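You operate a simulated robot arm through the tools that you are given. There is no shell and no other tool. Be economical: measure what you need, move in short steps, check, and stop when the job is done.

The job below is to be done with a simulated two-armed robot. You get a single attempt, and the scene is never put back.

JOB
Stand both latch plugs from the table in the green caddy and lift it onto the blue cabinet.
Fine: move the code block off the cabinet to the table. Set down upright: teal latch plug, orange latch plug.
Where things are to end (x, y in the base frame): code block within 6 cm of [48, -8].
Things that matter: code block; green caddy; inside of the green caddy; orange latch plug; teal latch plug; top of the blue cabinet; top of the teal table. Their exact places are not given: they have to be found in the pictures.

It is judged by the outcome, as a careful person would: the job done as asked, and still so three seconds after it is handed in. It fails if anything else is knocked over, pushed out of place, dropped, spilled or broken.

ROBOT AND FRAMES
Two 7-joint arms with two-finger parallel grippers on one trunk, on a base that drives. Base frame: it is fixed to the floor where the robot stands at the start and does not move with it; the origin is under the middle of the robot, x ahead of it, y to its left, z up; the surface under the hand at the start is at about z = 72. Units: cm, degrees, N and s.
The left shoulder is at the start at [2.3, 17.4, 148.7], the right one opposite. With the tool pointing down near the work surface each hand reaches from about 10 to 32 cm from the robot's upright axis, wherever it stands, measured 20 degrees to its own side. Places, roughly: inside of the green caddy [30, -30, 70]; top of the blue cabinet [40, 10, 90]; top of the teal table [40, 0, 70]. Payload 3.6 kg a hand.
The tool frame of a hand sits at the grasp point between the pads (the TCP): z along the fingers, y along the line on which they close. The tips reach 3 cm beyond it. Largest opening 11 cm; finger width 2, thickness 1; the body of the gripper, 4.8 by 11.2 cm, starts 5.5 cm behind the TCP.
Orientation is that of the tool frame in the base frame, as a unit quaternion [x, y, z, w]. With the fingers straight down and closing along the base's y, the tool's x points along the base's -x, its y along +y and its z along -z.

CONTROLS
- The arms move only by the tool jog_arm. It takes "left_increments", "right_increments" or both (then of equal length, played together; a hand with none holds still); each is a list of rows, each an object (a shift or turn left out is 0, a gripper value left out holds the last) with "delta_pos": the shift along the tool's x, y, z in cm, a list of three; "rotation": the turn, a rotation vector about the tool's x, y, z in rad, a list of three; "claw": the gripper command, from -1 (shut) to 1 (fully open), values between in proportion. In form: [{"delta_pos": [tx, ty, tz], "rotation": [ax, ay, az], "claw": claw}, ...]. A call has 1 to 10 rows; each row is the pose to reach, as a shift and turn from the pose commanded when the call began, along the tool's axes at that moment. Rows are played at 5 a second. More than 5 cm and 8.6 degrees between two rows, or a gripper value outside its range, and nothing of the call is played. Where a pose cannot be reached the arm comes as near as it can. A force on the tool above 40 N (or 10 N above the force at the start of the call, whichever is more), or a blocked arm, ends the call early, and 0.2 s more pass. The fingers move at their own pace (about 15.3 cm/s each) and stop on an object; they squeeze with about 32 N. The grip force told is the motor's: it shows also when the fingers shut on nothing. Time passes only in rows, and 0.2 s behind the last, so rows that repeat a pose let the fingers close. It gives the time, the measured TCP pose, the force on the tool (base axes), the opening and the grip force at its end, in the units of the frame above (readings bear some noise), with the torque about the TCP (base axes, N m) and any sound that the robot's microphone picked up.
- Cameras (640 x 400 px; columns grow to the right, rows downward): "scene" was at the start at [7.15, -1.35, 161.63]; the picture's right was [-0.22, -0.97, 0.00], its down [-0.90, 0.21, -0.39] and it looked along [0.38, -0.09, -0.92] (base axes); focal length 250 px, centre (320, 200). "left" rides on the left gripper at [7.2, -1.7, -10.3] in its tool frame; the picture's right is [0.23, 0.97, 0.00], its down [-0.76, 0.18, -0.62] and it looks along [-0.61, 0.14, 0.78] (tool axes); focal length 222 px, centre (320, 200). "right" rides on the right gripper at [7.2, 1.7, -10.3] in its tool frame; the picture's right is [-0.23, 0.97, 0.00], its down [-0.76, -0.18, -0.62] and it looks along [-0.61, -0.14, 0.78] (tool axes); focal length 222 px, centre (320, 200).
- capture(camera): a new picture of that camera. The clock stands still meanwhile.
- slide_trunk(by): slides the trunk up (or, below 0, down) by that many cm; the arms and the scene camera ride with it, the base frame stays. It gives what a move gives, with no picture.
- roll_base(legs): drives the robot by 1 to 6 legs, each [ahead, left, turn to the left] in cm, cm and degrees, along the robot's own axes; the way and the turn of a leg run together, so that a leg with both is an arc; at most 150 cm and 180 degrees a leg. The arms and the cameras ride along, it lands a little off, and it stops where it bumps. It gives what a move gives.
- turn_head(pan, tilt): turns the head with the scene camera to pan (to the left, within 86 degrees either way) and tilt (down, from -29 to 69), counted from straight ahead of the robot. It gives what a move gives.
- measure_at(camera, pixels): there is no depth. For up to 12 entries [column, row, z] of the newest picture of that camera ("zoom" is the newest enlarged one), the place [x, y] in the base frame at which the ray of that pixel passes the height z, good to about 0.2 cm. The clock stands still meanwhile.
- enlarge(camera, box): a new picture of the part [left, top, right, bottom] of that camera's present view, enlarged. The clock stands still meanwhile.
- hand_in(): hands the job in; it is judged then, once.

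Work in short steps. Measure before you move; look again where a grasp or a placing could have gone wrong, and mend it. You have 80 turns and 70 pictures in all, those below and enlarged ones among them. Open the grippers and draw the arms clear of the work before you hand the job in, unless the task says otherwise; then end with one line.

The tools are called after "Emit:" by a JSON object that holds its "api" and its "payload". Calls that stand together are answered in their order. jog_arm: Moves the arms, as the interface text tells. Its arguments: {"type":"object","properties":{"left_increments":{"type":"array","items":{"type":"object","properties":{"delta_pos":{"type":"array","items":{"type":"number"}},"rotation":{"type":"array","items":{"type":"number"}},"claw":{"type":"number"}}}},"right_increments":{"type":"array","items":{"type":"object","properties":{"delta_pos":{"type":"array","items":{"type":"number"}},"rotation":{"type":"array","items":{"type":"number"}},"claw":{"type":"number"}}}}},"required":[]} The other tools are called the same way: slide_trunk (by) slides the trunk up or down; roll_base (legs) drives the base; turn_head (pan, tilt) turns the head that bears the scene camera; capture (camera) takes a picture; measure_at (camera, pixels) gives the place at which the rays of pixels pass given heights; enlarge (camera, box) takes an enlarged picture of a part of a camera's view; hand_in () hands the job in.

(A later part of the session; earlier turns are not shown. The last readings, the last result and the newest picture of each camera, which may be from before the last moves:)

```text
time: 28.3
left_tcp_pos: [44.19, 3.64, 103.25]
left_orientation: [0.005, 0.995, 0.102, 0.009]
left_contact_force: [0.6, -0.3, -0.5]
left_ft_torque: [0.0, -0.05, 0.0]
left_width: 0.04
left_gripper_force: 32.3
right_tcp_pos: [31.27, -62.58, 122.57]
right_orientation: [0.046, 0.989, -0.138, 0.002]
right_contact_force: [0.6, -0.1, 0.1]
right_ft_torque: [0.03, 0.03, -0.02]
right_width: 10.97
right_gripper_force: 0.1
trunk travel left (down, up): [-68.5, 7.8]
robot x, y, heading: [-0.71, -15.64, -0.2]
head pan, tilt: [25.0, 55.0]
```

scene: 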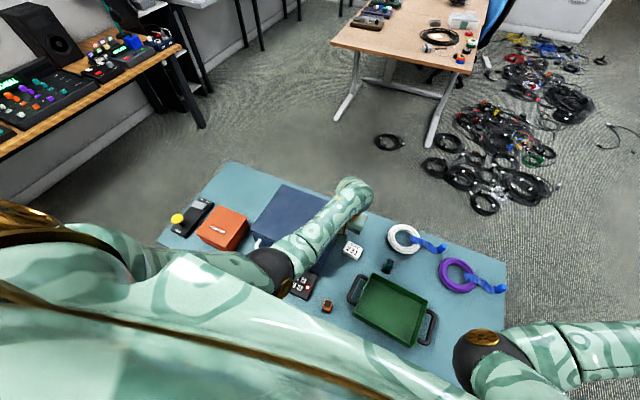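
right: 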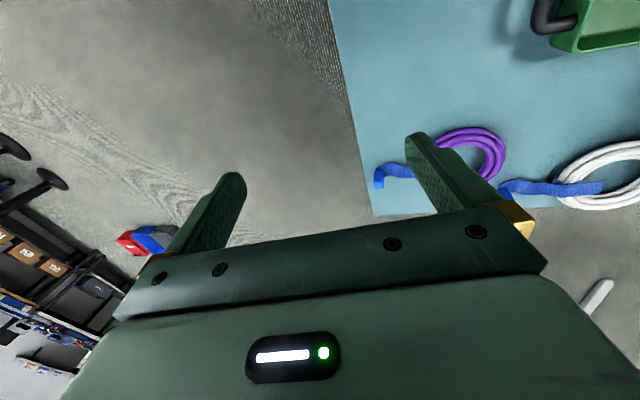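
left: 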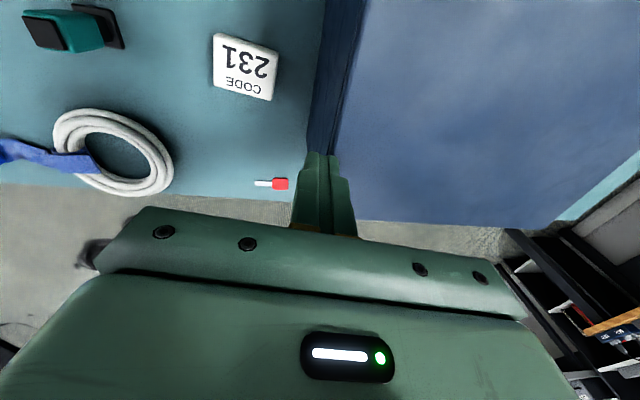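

The left hand is now free and high (z 103), but tilted −0.2 rad in roll. I straighten both hands and open the left gripper partly.

Emit:
{"api": "jog_arm", "payload": {"left_increments": [{"rotation": [0.1, 0, 0], "claw": 0.3}, {"rotation": [0.204, 0, 0]}, {"rotation": [0.204, 0, 0]}], "right_increments": [{"rotation": [-0.1, 0, 0]}, {"rotation": [-0.2, 0, 0]}, {"rotation": [-0.276, 0, 0]}]}}

Emit:
{"api": "capture", "payload": {"camera": "scene"}}

Emit:
{"api": "capture", "payload": {"camera": "left"}}

```text
time: 29.3
left_tcp_pos: [44.45, 3.8, 103.33]
left_orientation: [0.007, 1.0, 0.0, 0.009]
left_contact_force: [0.4, 0.0, 0.4]
left_ft_torque: [0.01, 0.02, 0.0]
left_width: 7.14
left_gripper_force: 0.1
right_tcp_pos: [31.37, -62.04, 122.28]
right_orientation: [0.042, 0.999, 0.005, 0.008]
right_contact_force: [1.0, 0.6, -0.4]
right_ft_torque: [0.03, -0.03, -0.02]
right_width: 11.01
right_gripper_force: 0.0
trunk travel left (down, up): [-68.5, 7.8]
robot x, y, heading: [-0.67, -15.9, 0.0]
head pan, tilt: [25.0, 55.0]
stopped in row 3 (left hand): the arm was blocked; the commanded pose is now the measured one
```

```text
36 pictures are left
```

scene: 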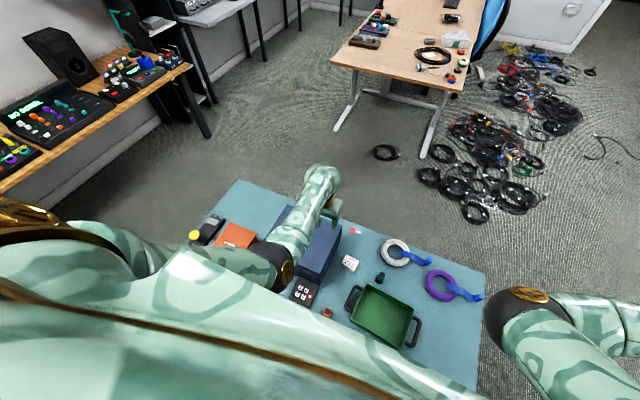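

```text
35 pictures are left
```

left: 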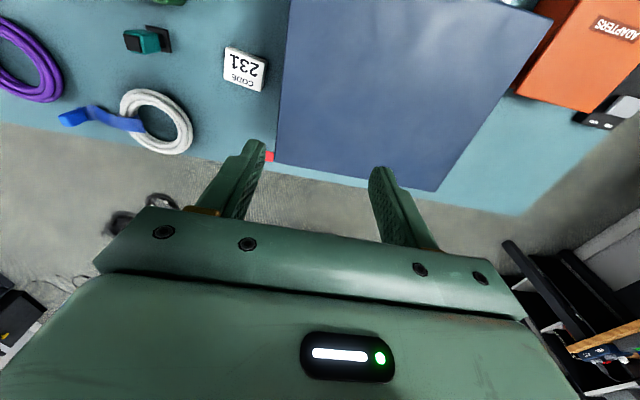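

The blockage looks like the upper arm touching the chest when a hand reaches inward, so I will keep hands to their own side. I retract the left hand back over the near table area.

Emit:
{"api": "jog_arm", "payload": {"left_increments": [{"delta_pos": [3, 0, -3]}, {"delta_pos": [7, 0, -4]}, {"delta_pos": [11, 0, -4]}, {"delta_pos": [15, 0, -4]}, {"delta_pos": [18, 0, -4]}]}}

Emit:
{"api": "roll_base", "payload": {"legs": [[0, -5, 0]]}}

Emit:
{"api": "capture", "payload": {"camera": "left"}}

```text
time: 29.9
left_tcp_pos: [46.72, 13.55, 114.57]
left_orientation: [-0.022, 0.991, 0.082, 0.1]
left_contact_force: [-0.2, -0.4, -0.1]
left_ft_torque: [-0.02, 0.01, 0.0]
left_width: 7.14
left_gripper_force: 0.0
right_tcp_pos: [31.27, -62.1, 122.3]
right_orientation: [0.042, 0.999, 0.005, 0.008]
right_contact_force: [-1.1, -0.1, 0.2]
right_ft_torque: [-0.02, 0.0, -0.02]
right_width: 11.0
right_gripper_force: 0.0
trunk travel left (down, up): [-68.5, 7.8]
robot x, y, heading: [-0.8, -16.23, -0.2]
head pan, tilt: [25.0, 55.0]
stopped in row 3 (left hand): the arm was blocked; the commanded pose is now the measured one
```

```text
time: 30.9
left_tcp_pos: [46.73, 9.05, 114.44]
left_orientation: [-0.024, 0.991, 0.081, 0.1]
left_contact_force: [-0.8, 0.0, 0.0]
left_ft_torque: [-0.05, -0.01, -0.04]
left_width: 7.13
left_gripper_force: 0.1
right_tcp_pos: [31.48, -66.59, 122.34]
right_orientation: [0.041, 0.999, 0.004, 0.01]
right_contact_force: [-0.2, 1.2, 0.6]
right_ft_torque: [-0.04, 0.02, 0.01]
right_width: 11.0
right_gripper_force: 0.1
trunk travel left (down, up): [-68.5, 7.8]
robot x, y, heading: [-0.87, -20.83, -0.2]
head pan, tilt: [25.0, 55.0]
```

```text
34 pictures are left
```

left: 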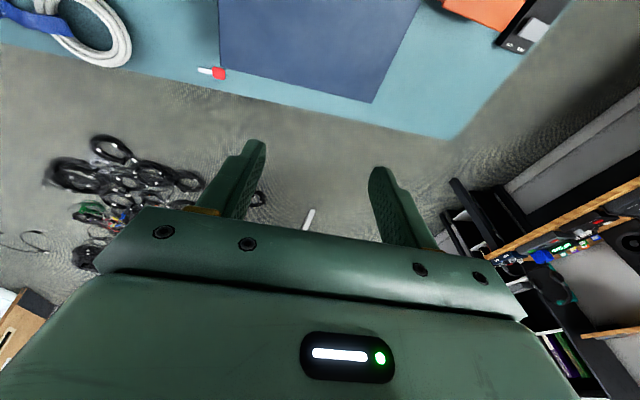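

The elbow is jammed between chest and retract direction. I move the left hand further outward and up to unfold it, while levelling the tool.

Emit:
{"api": "jog_arm", "payload": {"left_increments": [{"delta_pos": [0, 3, -1]}, {"delta_pos": [0, 6, -2], "rotation": [0.05, 0.06, 0]}, {"delta_pos": [0, 10, -3], "rotation": [0.1, 0.12, 0.02]}, {"delta_pos": [0, 13, -3], "rotation": [0.164, 0.2, 0.04]}, {"delta_pos": [0, 13, -3], "rotation": [0.164, 0.2, 0.04]}]}}

Emit:
{"api": "capture", "payload": {"camera": "scene"}}

```text
time: 32.1
left_tcp_pos: [45.07, 20.85, 119.58]
left_orientation: [-0.004, 1.0, 0.0, -0.001]
left_contact_force: [0.1, -0.4, 0.1]
left_ft_torque: [0.03, 0.03, -0.04]
left_width: 7.15
left_gripper_force: 0.1
right_tcp_pos: [31.47, -67.11, 122.26]
right_orientation: [0.041, 0.999, 0.006, 0.008]
right_contact_force: [0.3, 0.3, 0.4]
right_ft_torque: [0.0, 0.01, 0.01]
right_width: 11.01
right_gripper_force: 0.0
trunk travel left (down, up): [-68.5, 7.8]
robot x, y, heading: [-0.6, -20.96, -0.0]
head pan, tilt: [25.0, 55.0]
```

```text
33 pictures are left
```

scene: 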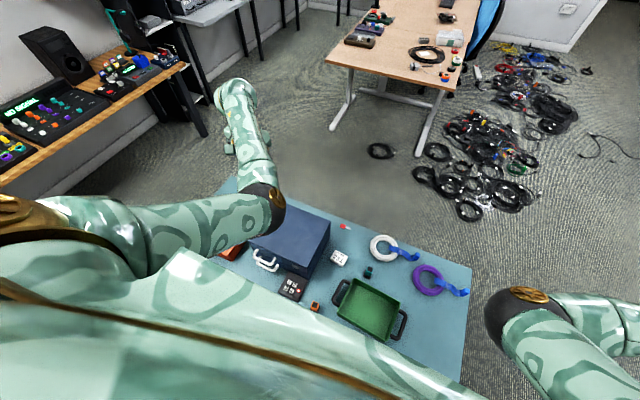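

That worked unblocked. Now I retract with the hand well outside (offset ~40 to the left), so the elbow can pass beside the chest.

Emit:
{"api": "jog_arm", "payload": {"left_increments": [{"delta_pos": [4, 0, 0]}, {"delta_pos": [8, 0, 0]}, {"delta_pos": [12, -1, 0]}, {"delta_pos": [16, -2, 0]}, {"delta_pos": [20, -3, 0]}, {"delta_pos": [20, -3, 0]}]}}

Emit:
{"api": "capture", "payload": {"camera": "scene"}}

```text
time: 33.3
left_tcp_pos: [34.76, 20.19, 127.87]
left_orientation: [-0.019, 0.991, 0.021, 0.134]
left_contact_force: [0.0, -0.2, -0.3]
left_ft_torque: [0.01, -0.02, -0.02]
left_width: 7.16
left_gripper_force: 0.0
right_tcp_pos: [31.47, -67.18, 122.15]
right_orientation: [0.041, 0.999, 0.007, 0.008]
right_contact_force: [0.4, 0.2, 0.1]
right_ft_torque: [0.01, 0.01, 0.03]
right_width: 11.0
right_gripper_force: 0.0
trunk travel left (down, up): [-68.5, 7.8]
robot x, y, heading: [-0.88, -20.76, -0.1]
head pan, tilt: [25.0, 55.0]
stopped in row 5 (left hand): the arm was blocked; the commanded pose is now the measured one
```

```text
32 pictures are left
```

scene: 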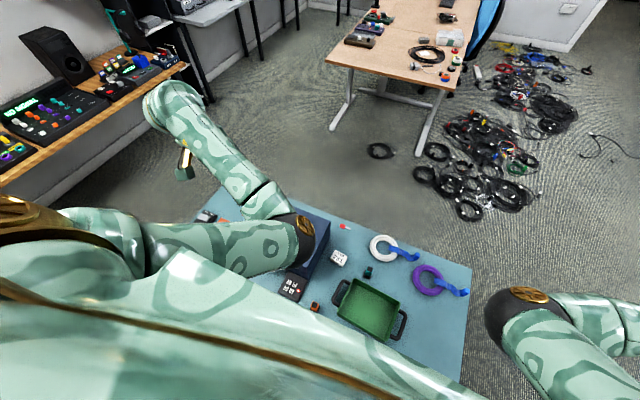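

The elbow sits inward, in front of the chest. I back the base away into free space to re-pose the arm there: extend forward and roll the fingers inward so that the elbow swings out.

Emit:
{"api": "roll_base", "payload": {"legs": [[-45, 0, 0]]}}

Emit:
{"api": "jog_arm", "payload": {"left_increments": [{"delta_pos": [-3, 0, 0], "rotation": [0, 0.13, 0]}, {"delta_pos": [-7, 0, 0], "rotation": [0, 0.26, 0]}, {"delta_pos": [-10, -4, 0], "rotation": [0.13, 0.26, 0]}, {"delta_pos": [-10, -8, 0], "rotation": [0.26, 0.26, 0]}, {"delta_pos": [-10, -12, 0], "rotation": [0.39, 0.26, 0]}, {"delta_pos": [-10, -16, 0], "rotation": [0.52, 0.26, 0]}, {"delta_pos": [-10, -20, 0], "rotation": [0.65, 0.26, 0]}]}}

Emit:
{"api": "capture", "payload": {"camera": "scene"}}

```text
time: 36.0
left_tcp_pos: [-9.71, 20.75, 127.78]
left_orientation: [-0.024, 0.991, 0.021, 0.133]
left_contact_force: [0.7, -0.1, 0.0]
left_ft_torque: [0.02, 0.0, 0.02]
left_width: 7.18
left_gripper_force: 0.0
right_tcp_pos: [-12.14, -66.67, 122.29]
right_orientation: [0.037, 0.999, 0.005, 0.008]
right_contact_force: [0.1, -0.3, 0.1]
right_ft_torque: [0.02, 0.0, -0.01]
right_width: 11.01
right_gripper_force: 0.1
trunk travel left (down, up): [-68.5, 7.8]
robot x, y, heading: [-45.19, -20.78, 0.5]
head pan, tilt: [25.0, 55.0]
```

```text
time: 37.5
left_tcp_pos: [4.04, 3.35, 128.3]
left_orientation: [0.018, 0.954, -0.3, 0.005]
left_contact_force: [0.9, 0.3, -0.5]
left_ft_torque: [0.0, -0.01, -0.01]
left_width: 7.12
left_gripper_force: 0.1
left hand out of reach, approached as far as the arm can: row 5, 6, 7
right_tcp_pos: [-12.3, -66.9, 122.01]
right_orientation: [0.037, 0.999, 0.005, 0.008]
right_contact_force: [-0.5, 0.1, 0.2]
right_ft_torque: [0.0, 0.02, -0.01]
right_width: 10.99
right_gripper_force: 0.2
trunk travel left (down, up): [-68.5, 7.8]
robot x, y, heading: [-44.73, -20.75, 0.5]
head pan, tilt: [25.0, 55.0]
```

```text
31 pictures are left
```

scene: 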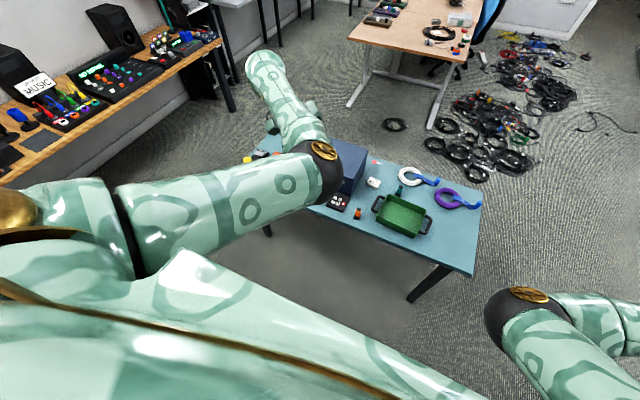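

The arm is near full stretch now with the elbow still inward. I shorten the reach, lower the hand and roll further inward so the elbow is forced to swing down and out.

Emit:
{"api": "jog_arm", "payload": {"left_increments": [{"delta_pos": [1.5, 2, 1], "rotation": [0.12, 0, 0]}, {"delta_pos": [3, 5, 2.5], "rotation": [0.24, 0, 0]}, {"delta_pos": [4, 8, 4], "rotation": [0.36, 0, 0]}, {"delta_pos": [5.5, 11, 5], "rotation": [0.48, 0, 0]}, {"delta_pos": [5.5, 12.6, 5.8], "rotation": [0.6, 0, 0]}, {"delta_pos": [5.5, 12.6, 5.8], "rotation": [0.6, 0, 0]}]}}

Emit:
{"api": "capture", "payload": {"camera": "scene"}}

```text
time: 39.0
left_tcp_pos: [-1.05, 10.57, 116.24]
left_orientation: [0.018, 0.824, -0.567, 0.0]
left_contact_force: [0.2, 0.0, 0.1]
left_ft_torque: [0.01, -0.03, -0.02]
left_width: 7.19
left_gripper_force: 0.1
right_tcp_pos: [-12.26, -66.94, 122.2]
right_orientation: [0.037, 0.999, 0.006, 0.008]
right_contact_force: [0.5, -0.1, -0.1]
right_ft_torque: [0.01, -0.02, 0.0]
right_width: 11.0
right_gripper_force: 0.1
trunk travel left (down, up): [-68.5, 7.8]
robot x, y, heading: [-44.91, -20.84, 0.4]
head pan, tilt: [25.0, 55.0]
```

```text
30 pictures are left
```

scene: 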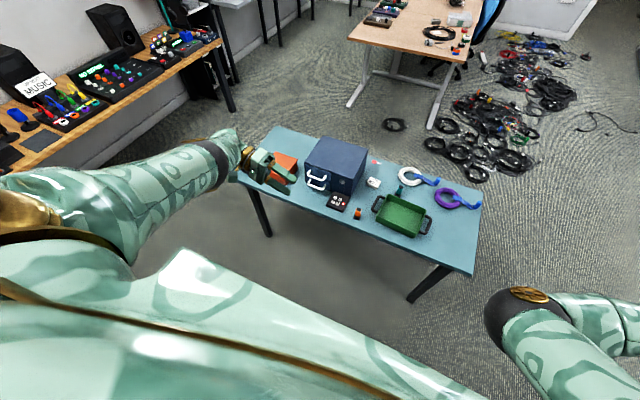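

The elbow swung outward. I now bend the arm in this posture by bringing the hand back and inward, before rolling it back to vertical.

Emit:
{"api": "jog_arm", "payload": {"left_increments": [{"delta_pos": [2.2, -1.2, 3]}, {"delta_pos": [4.4, -2.4, 6]}, {"delta_pos": [6.6, -3.6, 9]}, {"delta_pos": [8.8, -4.8, 12]}, {"delta_pos": [11, -5.8, 14.9]}, {"delta_pos": [11, -5.8, 14.9], "rotation": [-0.12, 0, 0]}, {"delta_pos": [11, -5.8, 14.9], "rotation": [-0.24, 0, 0]}, {"delta_pos": [11, -5.8, 14.9], "rotation": [-0.36, 0, 0]}, {"delta_pos": [11, -5.8, 14.9], "rotation": [-0.48, 0, 0]}, {"delta_pos": [11, -5.8, 14.9], "rotation": [-0.6, 0, 0]}]}}

Emit:
{"api": "jog_arm", "payload": {"left_increments": [{"rotation": [-0.12, 0, 0]}, {"rotation": [-0.24, 0, 0]}, {"rotation": [-0.36, 0, 0]}, {"rotation": [-0.48, 0, 0]}, {"rotation": [-0.6, 0, 0]}, {"rotation": [-0.6, 0, 0]}]}}

Emit:
{"api": "capture", "payload": {"camera": "scene"}}

```text
time: 41.1
left_tcp_pos: [-11.68, -1.93, 115.78]
left_orientation: [0.019, 0.954, -0.299, 0.004]
left_contact_force: [-1.1, -0.2, 0.2]
left_ft_torque: [-0.02, 0.0, -0.02]
left_width: 7.19
left_gripper_force: 0.2
left hand out of reach, approached as far as the arm can: row 9, 10
right_tcp_pos: [-12.26, -66.81, 122.3]
right_orientation: [0.038, 0.999, 0.005, 0.008]
right_contact_force: [-0.8, -0.9, -0.5]
right_ft_torque: [0.0, 0.0, -0.02]
right_width: 11.0
right_gripper_force: 0.0
trunk travel left (down, up): [-68.5, 7.8]
robot x, y, heading: [-45.25, -20.93, 0.5]
head pan, tilt: [25.0, 55.0]
```

```text
time: 42.5
left_tcp_pos: [-7.79, 7.58, 112.74]
left_orientation: [0.016, 1.0, -0.004, 0.012]
left_contact_force: [-0.3, -0.9, 0.6]
left_ft_torque: [-0.01, -0.01, -0.02]
left_width: 7.18
left_gripper_force: 0.0
left hand out of reach, approached as far as the arm can: row 1, 2, 3, 4, 5, 6
right_tcp_pos: [-12.39, -66.85, 122.22]
right_orientation: [0.037, 0.999, 0.004, 0.009]
right_contact_force: [-0.5, -1.2, 0.4]
right_ft_torque: [0.01, 0.03, 0.02]
right_width: 10.99
right_gripper_force: 0.0
trunk travel left (down, up): [-68.5, 7.8]
robot x, y, heading: [-45.2, -20.94, 0.4]
head pan, tilt: [25.0, 55.0]
```

```text
29 pictures are left
```

scene: 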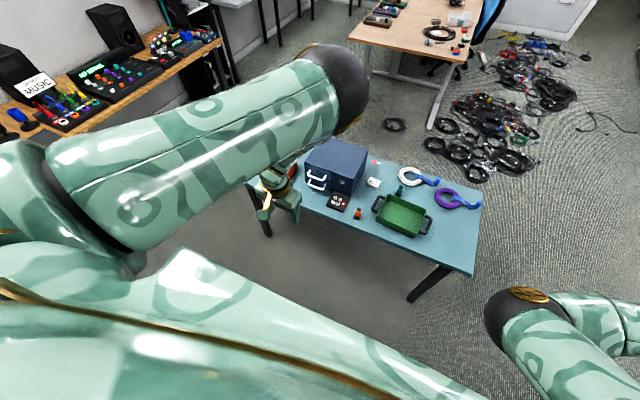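

Elbow is now up and forward above the hand, still not outward. I roll inward again and this time bring the hand further inward before rolling back.

Emit:
{"api": "jog_arm", "payload": {"left_increments": [{"delta_pos": [-1, 1, 0], "rotation": [0.14, 0, 0]}, {"delta_pos": [-2, 2, 0], "rotation": [0.28, 0, 0]}, {"delta_pos": [-3, 3, 0], "rotation": [0.42, 0, 0]}, {"delta_pos": [-4, 4, 0], "rotation": [0.56, 0, 0]}, {"delta_pos": [-5, 5, 0], "rotation": [0.7, 0, 0]}, {"delta_pos": [-6, 6, 0], "rotation": [0.84, 0, 0]}, {"delta_pos": [-6, 6, 0], "rotation": [0.98, 0, 0]}, {"delta_pos": [-6, 6, 0], "rotation": [1.12, 0, 0]}, {"delta_pos": [-6, 6, 0], "rotation": [1.26, 0, 0]}]}}

Emit:
{"api": "capture", "payload": {"camera": "scene"}}

```text
time: 44.5
left_tcp_pos: [-3.94, 11.76, 114.9]
left_orientation: [0.018, 0.806, -0.592, 0.0]
left_contact_force: [0.0, -0.8, -0.6]
left_ft_torque: [-0.01, -0.01, 0.01]
left_width: 7.15
left_gripper_force: 0.0
left hand out of reach, approached as far as the arm can: row 8, 9
right_tcp_pos: [-12.26, -66.79, 122.12]
right_orientation: [0.038, 0.999, 0.005, 0.007]
right_contact_force: [-0.7, 0.0, -0.6]
right_ft_torque: [0.02, 0.0, 0.01]
right_width: 10.99
right_gripper_force: 0.1
trunk travel left (down, up): [-68.5, 7.8]
robot x, y, heading: [-44.88, -20.98, 0.3]
head pan, tilt: [25.0, 55.0]
```

```text
28 pictures are left
```

scene: 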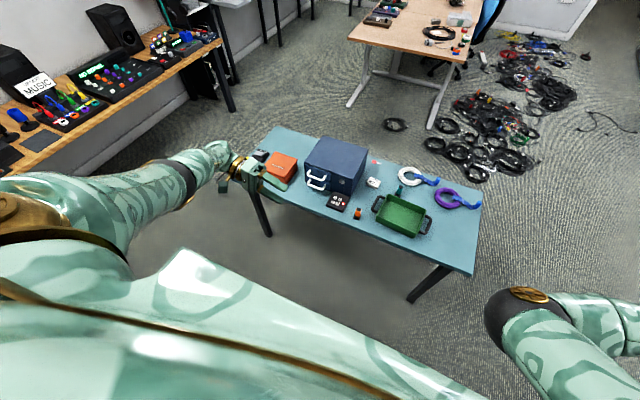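

Elbow is now down-left. I move the hand inward ~20 cm with this roll, then start rolling back.

Emit:
{"api": "jog_arm", "payload": {"left_increments": [{"delta_pos": [0.5, -1.2, 4]}, {"delta_pos": [1, -2.4, 8]}, {"delta_pos": [2, -3.6, 12]}, {"delta_pos": [3, -4.8, 16]}, {"delta_pos": [3, -6, 19]}, {"delta_pos": [3, -6, 19]}]}}

Emit:
{"api": "capture", "payload": {"camera": "scene"}}

```text
time: 46.0
left_tcp_pos: [-1.65, -6.14, 109.22]
left_orientation: [0.019, 0.806, -0.592, 0.0]
left_contact_force: [-0.5, -0.2, -0.6]
left_ft_torque: [0.01, 0.0, -0.01]
left_width: 7.14
left_gripper_force: 0.1
left hand out of reach, approached as far as the arm can: row 1, 2, 3, 4, 5, 6
right_tcp_pos: [-12.37, -66.72, 122.3]
right_orientation: [0.038, 0.999, 0.005, 0.009]
right_contact_force: [-0.4, -0.4, -0.3]
right_ft_torque: [-0.02, 0.0, 0.01]
right_width: 11.02
right_gripper_force: 0.0
trunk travel left (down, up): [-68.5, 7.8]
robot x, y, heading: [-44.95, -20.6, 0.3]
head pan, tilt: [25.0, 55.0]
```

```text
27 pictures are left
```

scene: 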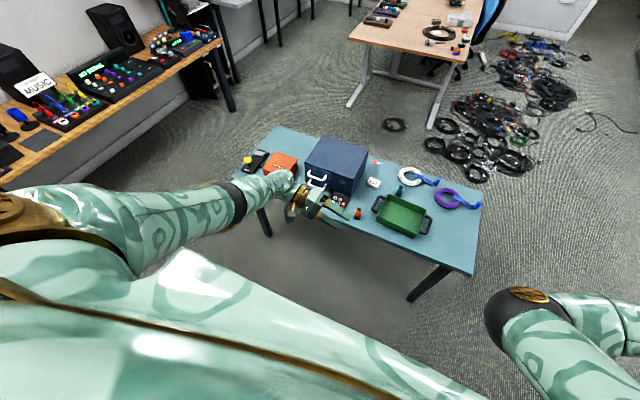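

The forearm now comes from outside. Roll back to vertical gradually while easing the hand slightly outward and back.

Emit:
{"api": "jog_arm", "payload": {"left_increments": [{"delta_pos": [0.3, 0, -0.5], "rotation": [-0.14, 0, 0]}, {"delta_pos": [0.6, 0, -1], "rotation": [-0.28, 0, 0]}, {"delta_pos": [1, 0.5, -1.5], "rotation": [-0.42, 0, 0]}, {"delta_pos": [1.3, 0.5, -2], "rotation": [-0.56, 0, 0]}, {"delta_pos": [1.6, 1, -2.5], "rotation": [-0.7, 0, 0]}, {"delta_pos": [2, 1, -3], "rotation": [-0.84, 0, 0]}, {"delta_pos": [2.5, 1.5, -3.5], "rotation": [-0.98, 0, 0]}, {"delta_pos": [3, 1.5, -4], "rotation": [-1.12, 0, 0]}, {"delta_pos": [3, 1.5, -4.8], "rotation": [-1.26, 0, 0]}, {"delta_pos": [3, 1.5, -4.8], "rotation": [-1.26, 0, 0]}]}}

Emit:
{"api": "capture", "payload": {"camera": "scene"}}

```text
time: 48.1
left_tcp_pos: [5.27, -2.04, 102.04]
left_orientation: [0.015, 1.0, -0.002, 0.012]
left_contact_force: [-0.6, -0.1, 0.3]
left_ft_torque: [-0.01, -0.02, 0.01]
left_width: 7.16
left_gripper_force: 0.0
left hand out of reach, approached as far as the arm can: row 1, 2, 3, 4, 5, 6, 7, 8, 9, 10
right_tcp_pos: [-12.25, -66.83, 122.29]
right_orientation: [0.037, 0.999, 0.005, 0.007]
right_contact_force: [0.1, -0.4, 0.0]
right_ft_torque: [0.03, -0.04, 0.01]
right_width: 11.03
right_gripper_force: 0.0
trunk travel left (down, up): [-68.5, 7.8]
robot x, y, heading: [-44.47, -20.87, 0.5]
head pan, tilt: [25.0, 55.0]
```

```text
26 pictures are left
```

scene: 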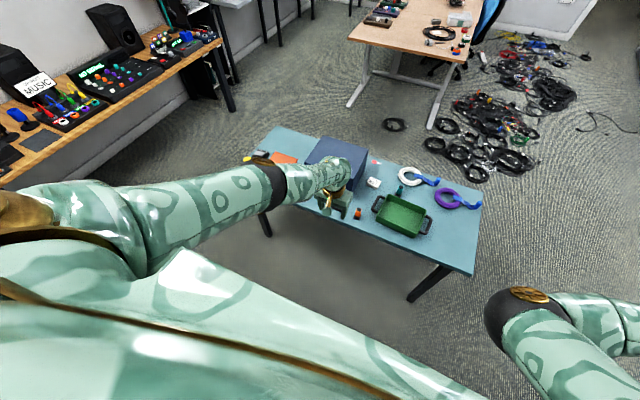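

Tool vertical again with the elbow outside. I retract to bend the arm and see which way the elbow goes.

Emit:
{"api": "jog_arm", "payload": {"left_increments": [{"delta_pos": [2, 0, -2]}, {"delta_pos": [4, -1, -4]}, {"delta_pos": [7, -2, -6]}, {"delta_pos": [10, -3, -8]}, {"delta_pos": [13, -4, -10]}, {"delta_pos": [13, -4, -10]}]}}

Emit:
{"api": "capture", "payload": {"camera": "scene"}}

```text
time: 49.5
left_tcp_pos: [5.19, -7.71, 103.26]
left_orientation: [0.016, 1.0, -0.004, 0.01]
left_contact_force: [0.1, -0.6, 0.8]
left_ft_torque: [0.0, 0.0, 0.0]
left_width: 7.13
left_gripper_force: 0.0
left hand out of reach, approached as far as the arm can: row 1, 2, 3, 4, 5, 6
right_tcp_pos: [-12.35, -66.78, 122.26]
right_orientation: [0.038, 0.999, 0.005, 0.008]
right_contact_force: [0.5, 0.2, 0.4]
right_ft_torque: [-0.01, -0.01, 0.01]
right_width: 11.0
right_gripper_force: 0.0
trunk travel left (down, up): [-68.5, 7.8]
robot x, y, heading: [-44.76, -20.95, 0.2]
head pan, tilt: [25.0, 55.0]
```

```text
25 pictures are left
```

scene: 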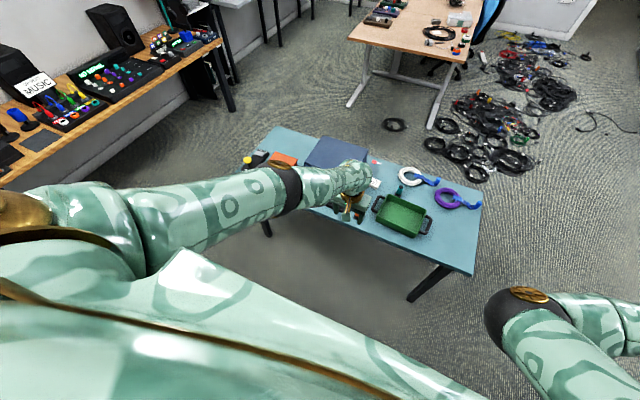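

By bookkeeping, the commanded pose is now too close (offset ≈(20,2)); I bring the command to about offset (36,0), similar to the arm's start pose, which should be reachable.

Emit:
{"api": "jog_arm", "payload": {"left_increments": [{"delta_pos": [-4, 0, 2]}, {"delta_pos": [-8, -1, 4]}, {"delta_pos": [-12, -2, 6]}, {"delta_pos": [-16, -3, 7]}, {"delta_pos": [-16, -3, 7]}, {"delta_pos": [-16, -3, 7]}]}}

Emit:
{"api": "capture", "payload": {"camera": "scene"}}

```text
time: 51.0
left_tcp_pos: [6.41, -9.04, 105.14]
left_orientation: [0.015, 1.0, -0.005, 0.012]
left_contact_force: [0.5, -0.3, -0.2]
left_ft_torque: [0.0, 0.01, 0.02]
left_width: 7.14
left_gripper_force: 0.1
left hand out of reach, approached as far as the arm can: row 1, 2, 3, 4, 5, 6
right_tcp_pos: [-12.32, -66.72, 122.24]
right_orientation: [0.037, 0.999, 0.005, 0.009]
right_contact_force: [0.7, 0.2, -0.5]
right_ft_torque: [0.0, 0.01, -0.04]
right_width: 11.01
right_gripper_force: 0.1
trunk travel left (down, up): [-68.5, 7.8]
robot x, y, heading: [-45.0, -20.97, 0.2]
head pan, tilt: [25.0, 55.0]
```

```text
24 pictures are left
```

scene: 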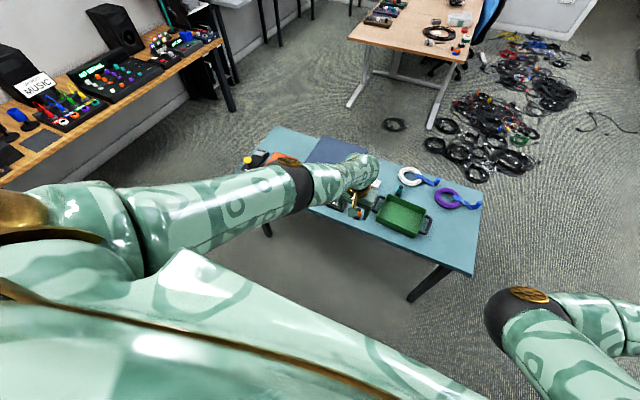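

The solver is stuck near a straight arm. I return to the known reachable posture (roll 1.2, offset (44,31)) to resynchronise, without pictures.

Emit:
{"api": "jog_arm", "payload": {"left_increments": [{"delta_pos": [-1, 3.5, 0], "rotation": [0.13, 0, 0]}, {"delta_pos": [-2, 7, 0], "rotation": [0.26, 0, 0]}, {"delta_pos": [-3, 10.5, 1], "rotation": [0.39, 0, 0]}, {"delta_pos": [-4, 14, 1], "rotation": [0.52, 0, 0]}, {"delta_pos": [-5, 18, 2], "rotation": [0.65, 0, 0]}, {"delta_pos": [-6, 22, 2], "rotation": [0.78, 0, 0]}, {"delta_pos": [-7, 26, 3], "rotation": [0.91, 0, 0]}, {"delta_pos": [-8, 29, 3], "rotation": [1.06, 0, 0]}, {"delta_pos": [-8, 32, 3], "rotation": [1.2, 0, 0]}, {"delta_pos": [-8, 32, 3], "rotation": [1.2, 0, 0]}]}}

Emit:
{"api": "jog_arm", "payload": {"left_increments": [{"delta_pos": [2.2, -1.2, 3]}, {"delta_pos": [4.4, -2.4, 6]}, {"delta_pos": [6.6, -3.6, 9]}, {"delta_pos": [8.8, -4.8, 12]}, {"delta_pos": [11, -5.8, 15]}, {"delta_pos": [11, -7, 18]}, {"delta_pos": [11, -8, 21]}, {"delta_pos": [11, -9, 24]}, {"delta_pos": [11, -10, 27]}, {"delta_pos": [11, -10, 27]}]}}

Emit:
{"api": "capture", "payload": {"camera": "scene"}}

```text
time: 53.1
left_tcp_pos: [-2.2, 12.11, 114.71]
left_orientation: [0.019, 0.832, -0.555, 0.0]
left_contact_force: [-0.4, -0.4, 0.4]
left_ft_torque: [0.0, 0.01, 0.01]
left_width: 7.16
left_gripper_force: 0.0
left hand out of reach, approached as far as the arm can: row 2, 3, 4, 5, 6, 7, 8, 9, 10
right_tcp_pos: [-12.3, -66.79, 122.21]
right_orientation: [0.037, 0.999, 0.005, 0.008]
right_contact_force: [-0.2, 0.1, -0.2]
right_ft_torque: [0.0, -0.02, 0.02]
right_width: 11.0
right_gripper_force: 0.1
trunk travel left (down, up): [-68.5, 7.8]
robot x, y, heading: [-45.18, -20.66, 0.5]
head pan, tilt: [25.0, 55.0]
```

```text
time: 55.4
left_tcp_pos: [-12.79, -13.43, 112.78]
left_orientation: [0.019, 0.823, -0.568, 0.001]
left_contact_force: [-0.4, -0.9, 0.0]
left_ft_torque: [0.0, 0.0, -0.01]
left_width: 7.15
left_gripper_force: 0.1
left hand out of reach, approached as far as the arm can: row 8, 9, 10
right_tcp_pos: [-12.4, -66.84, 122.18]
right_orientation: [0.039, 0.999, 0.005, 0.009]
right_contact_force: [0.2, 0.2, 0.5]
right_ft_torque: [-0.03, 0.03, 0.0]
right_width: 11.02
right_gripper_force: 0.2
trunk travel left (down, up): [-68.5, 7.8]
robot x, y, heading: [-45.0, -20.9, 0.5]
head pan, tilt: [25.0, 55.0]
```

```text
23 pictures are left
```

scene: 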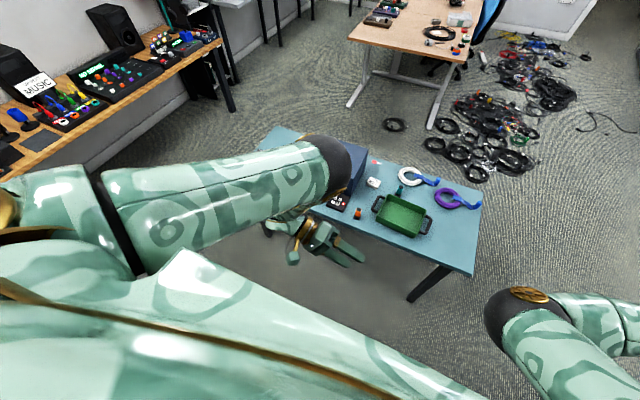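

The arm is bent with the elbow up and forward, forearm hanging: a good clear posture for working downward. I roll the tool back to vertical keeping the wrist in place.

Emit:
{"api": "jog_arm", "payload": {"left_increments": [{"delta_pos": [0, 2.6, -1.75], "rotation": [-0.133, 0, 0]}, {"delta_pos": [0, 5.2, -3.5], "rotation": [-0.266, 0, 0]}, {"delta_pos": [0, 7.8, -5.2], "rotation": [-0.4, 0, 0]}, {"delta_pos": [0, 10.4, -7], "rotation": [-0.533, 0, 0]}, {"delta_pos": [0, 13, -8.7], "rotation": [-0.666, 0, 0]}, {"delta_pos": [0, 15.6, -10.4], "rotation": [-0.8, 0, 0]}, {"delta_pos": [0, 18.2, -12.1], "rotation": [-0.933, 0, 0]}, {"delta_pos": [0, 20.8, -13.9], "rotation": [-1.066, 0, 0]}, {"delta_pos": [0, 23, -15.6], "rotation": [-1.2, 0, 0]}, {"delta_pos": [0, 23, -15.6], "rotation": [-1.2, 0, 0]}]}}

Emit:
{"api": "capture", "payload": {"camera": "scene"}}

```text
time: 57.5
left_tcp_pos: [-11.87, 9.26, 96.77]
left_orientation: [0.015, 1.0, -0.002, 0.011]
left_contact_force: [-0.6, 0.0, -0.8]
left_ft_torque: [0.01, -0.02, 0.01]
left_width: 7.13
left_gripper_force: 0.2
right_tcp_pos: [-12.27, -66.84, 122.22]
right_orientation: [0.037, 0.999, 0.005, 0.008]
right_contact_force: [-0.2, 0.1, 0.3]
right_ft_torque: [0.03, -0.05, 0.0]
right_width: 11.0
right_gripper_force: 0.1
trunk travel left (down, up): [-68.5, 7.8]
robot x, y, heading: [-45.27, -20.93, 0.3]
head pan, tilt: [25.0, 55.0]
```

```text
22 pictures are left
```

scene: 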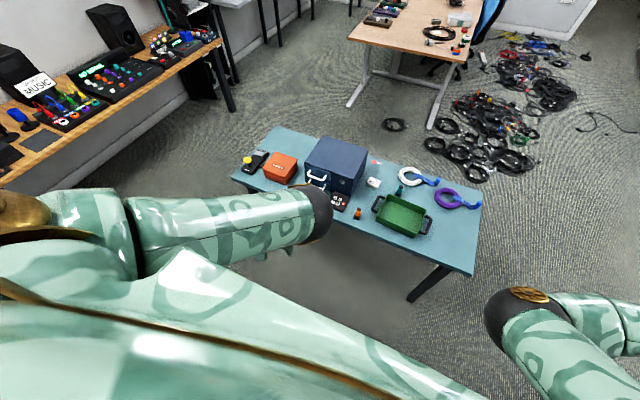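

All reachable: left hand vertical at z 97 with elbow high. Now the mirrored manoeuvre for the right arm, step one: extend with fingers rolled inward.

Emit:
{"api": "jog_arm", "payload": {"right_increments": [{"delta_pos": [-3, 1, 0], "rotation": [0, 0, 0]}, {"delta_pos": [-7, 2, 0], "rotation": [-0.12, 0, 0]}, {"delta_pos": [-11, 4, 0], "rotation": [-0.24, 0, 0]}, {"delta_pos": [-14, 7, 0], "rotation": [-0.36, 0, 0]}, {"delta_pos": [-15, 11, 0], "rotation": [-0.5, 0, 0]}, {"delta_pos": [-14, 14, 1], "rotation": [-0.64, 0, 0]}, {"delta_pos": [-13, 14, 3], "rotation": [-0.78, 0, 0]}, {"delta_pos": [-12, 14, 5], "rotation": [-0.92, 0, 0]}, {"delta_pos": [-11, 14, 6], "rotation": [-1.06, 0, 0]}, {"delta_pos": [-11, 14, 6], "rotation": [-1.2, 0, 0]}]}}

Emit:
{"api": "jog_arm", "payload": {"right_increments": [{"delta_pos": [0, 0, 0]}, {"delta_pos": [2.2, 1.2, 3]}, {"delta_pos": [4.4, 2.4, 6]}, {"delta_pos": [6.6, 3.6, 9]}, {"delta_pos": [8.8, 4.8, 12]}, {"delta_pos": [11, 5.8, 15]}, {"delta_pos": [11, 7, 18]}, {"delta_pos": [11, 8, 21]}, {"delta_pos": [11, 9, 24]}, {"delta_pos": [11, 9, 24]}]}}

Emit:
{"api": "capture", "payload": {"camera": "scene"}}

```text
time: 59.8
left_tcp_pos: [-11.91, 9.15, 96.91]
left_orientation: [0.016, 1.0, -0.003, 0.012]
left_contact_force: [0.8, -0.6, -0.6]
left_ft_torque: [0.03, 0.0, -0.01]
left_width: 7.15
left_gripper_force: 0.1
right_tcp_pos: [-0.17, -53.7, 116.59]
right_orientation: [0.026, 0.821, 0.57, 0.029]
right_contact_force: [-0.9, -0.4, -0.8]
right_ft_torque: [0.03, 0.02, 0.0]
right_width: 11.01
right_gripper_force: 0.1
trunk travel left (down, up): [-68.5, 7.8]
robot x, y, heading: [-44.77, -21.06, 0.4]
head pan, tilt: [25.0, 55.0]
```

```text
time: 62.0
left_tcp_pos: [-11.79, 9.19, 96.86]
left_orientation: [0.016, 1.0, -0.005, 0.011]
left_contact_force: [0.4, 0.5, 0.5]
left_ft_torque: [-0.02, -0.02, -0.01]
left_width: 7.13
left_gripper_force: 0.1
right_tcp_pos: [-8.59, -28.59, 115.57]
right_orientation: [0.026, 0.822, 0.568, 0.028]
right_contact_force: [0.5, 1.1, 0.2]
right_ft_torque: [-0.02, -0.01, 0.01]
right_width: 10.99
right_gripper_force: 0.0
right hand out of reach, approached as far as the arm can: row 9, 10
trunk travel left (down, up): [-68.5, 7.8]
robot x, y, heading: [-44.9, -21.13, 0.6]
head pan, tilt: [25.0, 55.0]
```

```text
21 pictures are left
```

scene: 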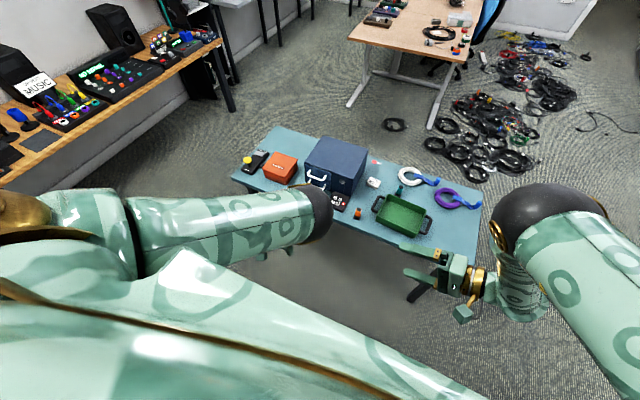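

Right arm mirrored well (elbow high). Roll its tool back to vertical.

Emit:
{"api": "jog_arm", "payload": {"right_increments": [{"delta_pos": [0, -2.6, -1.7], "rotation": [0.133, 0, 0]}, {"delta_pos": [0, -5.2, -3.4], "rotation": [0.266, 0, 0]}, {"delta_pos": [0, -7.8, -5.1], "rotation": [0.4, 0, 0]}, {"delta_pos": [0, -10.4, -6.8], "rotation": [0.533, 0, 0]}, {"delta_pos": [0, -13, -8.5], "rotation": [0.666, 0, 0]}, {"delta_pos": [0, -15.6, -10.2], "rotation": [0.8, 0, 0]}, {"delta_pos": [0, -18.2, -11.8], "rotation": [0.933, 0, 0]}, {"delta_pos": [0, -20.8, -13.5], "rotation": [1.066, 0, 0]}, {"delta_pos": [0, -22.8, -14.7], "rotation": [1.2, 0, 0]}, {"delta_pos": [0, -22.8, -14.7], "rotation": [1.2, 0, 0]}]}}

Emit:
{"api": "capture", "payload": {"camera": "left"}}

```text
time: 64.2
left_tcp_pos: [-11.88, 9.19, 96.7]
left_orientation: [0.016, 1.0, -0.004, 0.01]
left_contact_force: [0.3, 0.6, 0.9]
left_ft_torque: [0.0, 0.02, 0.01]
left_width: 7.15
left_gripper_force: 0.0
right_tcp_pos: [-9.79, -50.24, 99.6]
right_orientation: [0.037, 0.999, 0.004, 0.009]
right_contact_force: [-0.1, 0.1, 0.0]
right_ft_torque: [-0.01, 0.0, 0.0]
right_width: 11.01
right_gripper_force: 0.0
trunk travel left (down, up): [-68.5, 7.8]
robot x, y, heading: [-44.62, -20.78, 0.4]
head pan, tilt: [25.0, 55.0]
```

```text
20 pictures are left
```

left: 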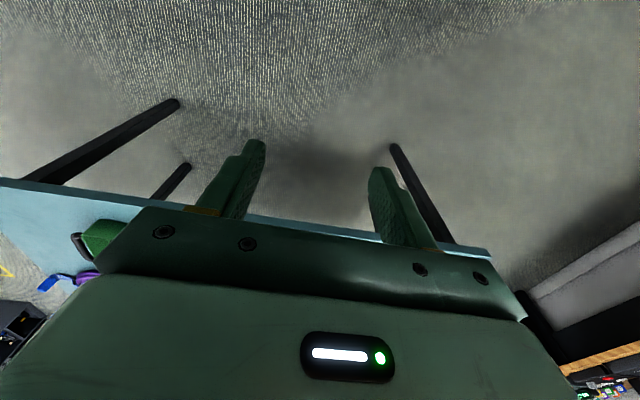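

Both arms are in good symmetric postures. I drive in so that the left hand comes near the orange plug at (24.2,-7.5), still high, and look.

Emit:
{"api": "roll_base", "payload": {"legs": [[36, -6.5, 0]]}}

Emit:
{"api": "jog_arm", "payload": {"left_increments": [{"delta_pos": [0, -4, 0], "rotation": [0, 0.02, -0.03]}, {"delta_pos": [0, -8, 0], "rotation": [0, 0.02, -0.03]}, {"delta_pos": [0, -10, 0], "rotation": [0, 0.02, -0.03]}, {"delta_pos": [0, -10, 0], "rotation": [0, 0.02, -0.03]}], "right_increments": [{"rotation": [0, 0.02, -0.03]}, {"rotation": [0, 0.02, -0.07]}, {"rotation": [0, 0.02, -0.07]}, {"rotation": [0, 0.02, -0.07]}]}}

Emit:
{"api": "capture", "payload": {"camera": "left"}}

```text
time: 66.5
left_tcp_pos: [24.23, 3.17, 96.79]
left_orientation: [0.014, 1.0, -0.004, 0.012]
left_contact_force: [0.0, -0.5, -0.1]
left_ft_torque: [-0.01, 0.0, -0.02]
left_width: 7.16
left_gripper_force: 0.1
right_tcp_pos: [26.38, -56.3, 99.54]
right_orientation: [0.035, 0.999, 0.005, 0.009]
right_contact_force: [-0.5, 0.1, -0.7]
right_ft_torque: [-0.03, -0.01, 0.02]
right_width: 11.02
right_gripper_force: 0.1
trunk travel left (down, up): [-68.5, 7.8]
robot x, y, heading: [-9.06, -27.09, 0.5]
head pan, tilt: [25.0, 55.0]
```

```text
time: 67.5
left_tcp_pos: [24.42, -5.76, 96.04]
left_orientation: [-0.001, 1.0, -0.003, 0.002]
left_contact_force: [0.0, 0.7, 0.6]
left_ft_torque: [0.0, 0.0, 0.03]
left_width: 7.12
left_gripper_force: 0.1
left hand out of reach, approached as far as the arm can: row 2, 3, 4
right_tcp_pos: [26.38, -56.48, 99.56]
right_orientation: [0.0, 1.0, 0.005, -0.001]
right_contact_force: [0.3, 0.4, 0.6]
right_ft_torque: [0.02, 0.02, -0.02]
right_width: 10.99
right_gripper_force: 0.0
trunk travel left (down, up): [-68.5, 7.8]
robot x, y, heading: [-8.83, -27.44, 0.4]
head pan, tilt: [25.0, 55.0]
```

```text
19 pictures are left
```

left: 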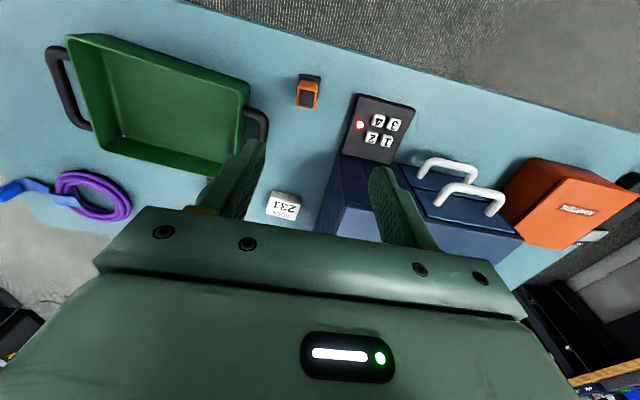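

All items stand as before. Left is at its inward limit here (offset ≈22), so the base will do the lateral moves. Measure orange plug and caddy.

Emit:
{"api": "measure_at", "payload": {"camera": "left", "pixels": [[309, 85, 72.5], [307, 98, 78], [283, 203, 75], [66, 35, 77], [250, 90, 77], [220, 178, 77], [88, 122, 77], [265, 122, 77], [58, 85, 77], [324, 155, 87.3]]}}

Emit:
{"api": "enlarge", "payload": {"camera": "left", "box": [230, 50, 390, 150]}}

```text
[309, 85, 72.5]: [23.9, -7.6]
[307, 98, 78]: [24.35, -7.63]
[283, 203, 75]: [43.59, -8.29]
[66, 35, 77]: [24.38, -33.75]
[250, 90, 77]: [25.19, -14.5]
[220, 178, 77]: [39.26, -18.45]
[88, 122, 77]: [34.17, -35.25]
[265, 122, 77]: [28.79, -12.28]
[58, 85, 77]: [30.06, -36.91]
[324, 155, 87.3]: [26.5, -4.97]
```

```text
4.00 times, centred on (310, 100) of left
```

zoom: 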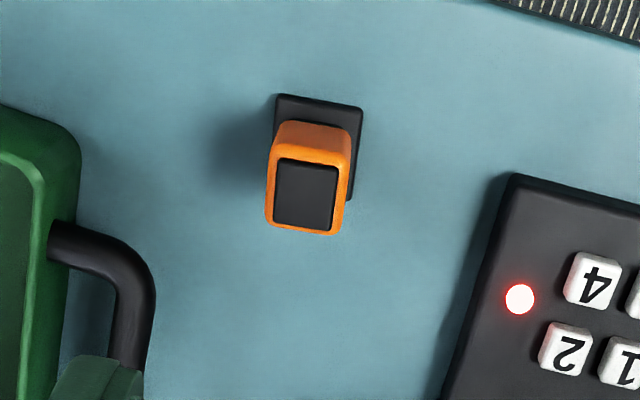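

Orange plug centre (24.1,-7.6), top ≈78. I shift the base right 1.8 cm, narrow the opening to 5.5 cm, and lower the trunk partway.

Emit:
{"api": "roll_base", "payload": {"legs": [[0, -1.8, 0]]}}

Emit:
{"api": "slide_trunk", "payload": {"by": -13}}

Emit:
{"api": "jog_arm", "payload": {"left_increments": [{"claw": 0.0}]}}

Emit:
{"api": "capture", "payload": {"camera": "left"}}

```text
time: 68.3
left_tcp_pos: [24.49, -7.2, 95.85]
left_orientation: [-0.002, 1.0, -0.006, -0.001]
left_contact_force: [0.1, 0.7, -0.7]
left_ft_torque: [-0.01, 0.0, 0.01]
left_width: 7.15
left_gripper_force: 0.0
right_tcp_pos: [26.54, -57.85, 99.55]
right_orientation: [0.0, 1.0, 0.004, -0.001]
right_contact_force: [0.2, -0.4, 0.9]
right_ft_torque: [-0.02, 0.02, 0.01]
right_width: 10.99
right_gripper_force: 0.0
trunk travel left (down, up): [-68.5, 7.8]
robot x, y, heading: [-8.74, -28.84, 0.4]
head pan, tilt: [25.0, 55.0]
```

```text
time: 69.8
left_tcp_pos: [24.57, -7.37, 82.84]
left_orientation: [-0.002, 1.0, -0.005, -0.001]
left_contact_force: [-0.1, 0.2, 0.0]
left_ft_torque: [-0.01, -0.01, 0.01]
left_width: 7.15
left_gripper_force: 0.1
right_tcp_pos: [26.38, -58.11, 86.6]
right_orientation: [0.0, 1.0, 0.005, -0.001]
right_contact_force: [-0.1, -0.6, -0.3]
right_ft_torque: [-0.02, 0.01, -0.01]
right_width: 11.01
right_gripper_force: 0.1
trunk travel left (down, up): [-55.5, 20.8]
robot x, y, heading: [-8.61, -28.9, 0.6]
head pan, tilt: [25.0, 55.0]
```

```text
time: 70.2
left_tcp_pos: [24.55, -7.4, 82.98]
left_orientation: [-0.002, 1.0, -0.005, -0.001]
left_contact_force: [0.5, -0.5, -0.6]
left_ft_torque: [0.02, 0.03, 0.03]
left_width: 5.5
left_gripper_force: 0.1
right_tcp_pos: [26.55, -58.08, 86.47]
right_orientation: [0.0, 1.0, 0.005, -0.002]
right_contact_force: [0.4, 0.0, 0.6]
right_ft_torque: [-0.01, -0.01, -0.02]
right_width: 11.03
right_gripper_force: 0.0
trunk travel left (down, up): [-55.5, 20.8]
robot x, y, heading: [-8.92, -28.67, 0.4]
head pan, tilt: [25.0, 55.0]
```

```text
17 pictures are left
```

left: 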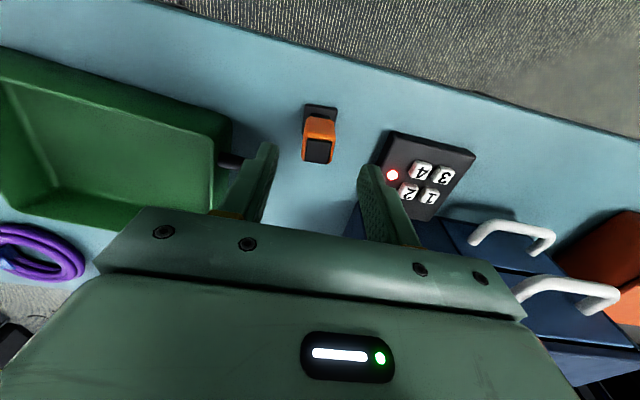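

Aligned. Lower 5 cm by trunk to TCP≈77.9 and close on the plug's top.

Emit:
{"api": "slide_trunk", "payload": {"by": -5.2}}

Emit:
{"api": "jog_arm", "payload": {"left_increments": [{"claw": -1}, {"claw": -1}, {"claw": -1}]}}

Emit:
{"api": "slide_trunk", "payload": {"by": 9}}

Emit:
{"api": "capture", "payload": {"camera": "left"}}

```text
time: 71.2
left_tcp_pos: [24.36, -7.35, 77.48]
left_orientation: [-0.002, 1.0, -0.006, -0.003]
left_contact_force: [0.3, 0.1, -0.2]
left_ft_torque: [-0.01, -0.01, 0.0]
left_width: 5.53
left_gripper_force: 0.0
right_tcp_pos: [26.47, -58.06, 81.34]
right_orientation: [0.001, 1.0, 0.005, -0.001]
right_contact_force: [-0.4, 0.2, 0.8]
right_ft_torque: [0.03, -0.01, -0.03]
right_width: 11.0
right_gripper_force: 0.1
trunk travel left (down, up): [-50.3, 26.0]
robot x, y, heading: [-9.02, -28.93, 0.5]
head pan, tilt: [25.0, 55.0]
```

```text
time: 72.0
left_tcp_pos: [24.37, -7.22, 77.37]
left_orientation: [-0.001, 1.0, -0.006, -0.002]
left_contact_force: [0.2, 1.0, 1.3]
left_ft_torque: [0.05, -0.05, 0.0]
left_width: 2.34
left_gripper_force: 31.7
right_tcp_pos: [26.51, -57.98, 81.37]
right_orientation: [0.0, 1.0, 0.006, -0.002]
right_contact_force: [-0.8, -0.1, 0.0]
right_ft_torque: [0.0, 0.01, -0.02]
right_width: 10.98
right_gripper_force: 0.0
trunk travel left (down, up): [-50.3, 26.0]
robot x, y, heading: [-8.72, -29.09, 0.7]
head pan, tilt: [25.0, 55.0]
```

```text
time: 73.2
left_tcp_pos: [24.4, -7.25, 86.46]
left_orientation: [-0.001, 1.0, -0.007, -0.003]
left_contact_force: [0.6, 0.0, -1.1]
left_ft_torque: [0.01, -0.02, 0.0]
left_width: 2.32
left_gripper_force: 31.8
right_tcp_pos: [26.37, -58.12, 90.27]
right_orientation: [0.001, 1.0, 0.006, -0.003]
right_contact_force: [-0.2, 0.7, 0.6]
right_ft_torque: [-0.02, 0.0, 0.02]
right_width: 11.0
right_gripper_force: 0.1
trunk travel left (down, up): [-59.3, 17.0]
robot x, y, heading: [-8.84, -28.69, 0.6]
head pan, tilt: [25.0, 55.0]
```

```text
16 pictures are left
```

left: 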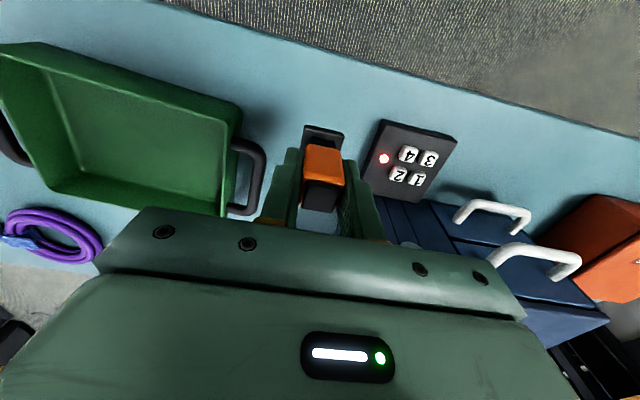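

Plug is lifted (base moved with the hand). I raise slightly and drive so it comes over the caddy interior at about (32,-28).

Emit:
{"api": "slide_trunk", "payload": {"by": 2}}

Emit:
{"api": "roll_base", "payload": {"legs": [[7.8, -20.7, 0]]}}

Emit:
{"api": "capture", "payload": {"camera": "left"}}

```text
time: 73.9
left_tcp_pos: [24.38, -7.25, 88.46]
left_orientation: [-0.002, 1.0, -0.006, -0.004]
left_contact_force: [-0.4, 0.5, -0.9]
left_ft_torque: [-0.01, -0.01, 0.03]
left_width: 2.36
left_gripper_force: 31.5
right_tcp_pos: [26.51, -58.06, 92.3]
right_orientation: [0.0, 1.0, 0.005, -0.002]
right_contact_force: [0.1, -0.8, 1.0]
right_ft_torque: [-0.02, -0.02, -0.04]
right_width: 11.01
right_gripper_force: 0.1
trunk travel left (down, up): [-61.3, 15.0]
robot x, y, heading: [-9.03, -29.34, 0.7]
head pan, tilt: [25.0, 55.0]
```

```text
time: 75.6
left_tcp_pos: [31.24, -25.34, 88.48]
left_orientation: [-0.012, 1.0, -0.004, -0.002]
left_contact_force: [-0.3, -1.1, -0.1]
left_ft_torque: [0.03, -0.02, 0.01]
left_width: 2.34
left_gripper_force: 32.5
right_tcp_pos: [34.28, -76.22, 92.28]
right_orientation: [-0.01, 1.0, 0.006, -0.002]
right_contact_force: [0.4, -0.5, -0.7]
right_ft_torque: [0.01, 0.0, 0.03]
right_width: 11.01
right_gripper_force: 0.2
trunk travel left (down, up): [-61.3, 15.0]
robot x, y, heading: [-1.42, -47.28, 1.8]
head pan, tilt: [25.0, 55.0]
stopped in leg 1: the robot was blocked; the commanded pose is now the measured one
```

```text
15 pictures are left
```

left: 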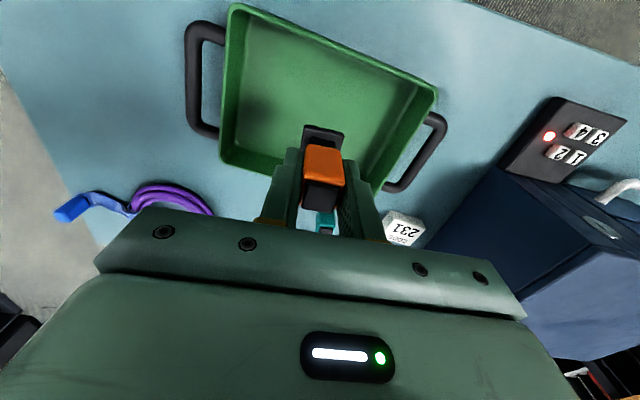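

The base stopped against something (likely the table leg); the hand is over the caddy at (31.2,-25.3). I back off 2 cm and measure the caddy before lowering.

Emit:
{"api": "roll_base", "payload": {"legs": [[-1.8, 0, 0]]}}

Emit:
{"api": "measure_at", "payload": {"camera": "left", "pixels": [[232, 5, 77], [437, 93, 77], [222, 162, 77], [378, 190, 77], [187, 80, 77], [440, 125, 77], [400, 232, 74], [545, 100, 75]]}}

```text
time: 76.3
left_tcp_pos: [29.5, -25.14, 88.36]
left_orientation: [-0.012, 1.0, -0.007, -0.003]
left_contact_force: [0.4, -0.2, -1.2]
left_ft_torque: [-0.01, 0.0, -0.02]
left_width: 2.33
left_gripper_force: 31.9
right_tcp_pos: [32.55, -75.75, 92.36]
right_orientation: [-0.01, 1.0, 0.004, -0.001]
right_contact_force: [0.3, 1.2, -0.1]
right_ft_torque: [-0.01, 0.0, 0.01]
right_width: 11.0
right_gripper_force: 0.1
trunk travel left (down, up): [-61.3, 15.0]
robot x, y, heading: [-3.3, -47.25, 2.0]
head pan, tilt: [25.0, 55.0]
```

```text
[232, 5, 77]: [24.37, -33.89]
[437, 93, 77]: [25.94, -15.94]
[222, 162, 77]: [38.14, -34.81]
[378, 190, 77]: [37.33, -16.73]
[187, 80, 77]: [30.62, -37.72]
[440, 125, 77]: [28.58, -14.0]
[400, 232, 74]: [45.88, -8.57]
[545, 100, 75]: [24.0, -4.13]
```

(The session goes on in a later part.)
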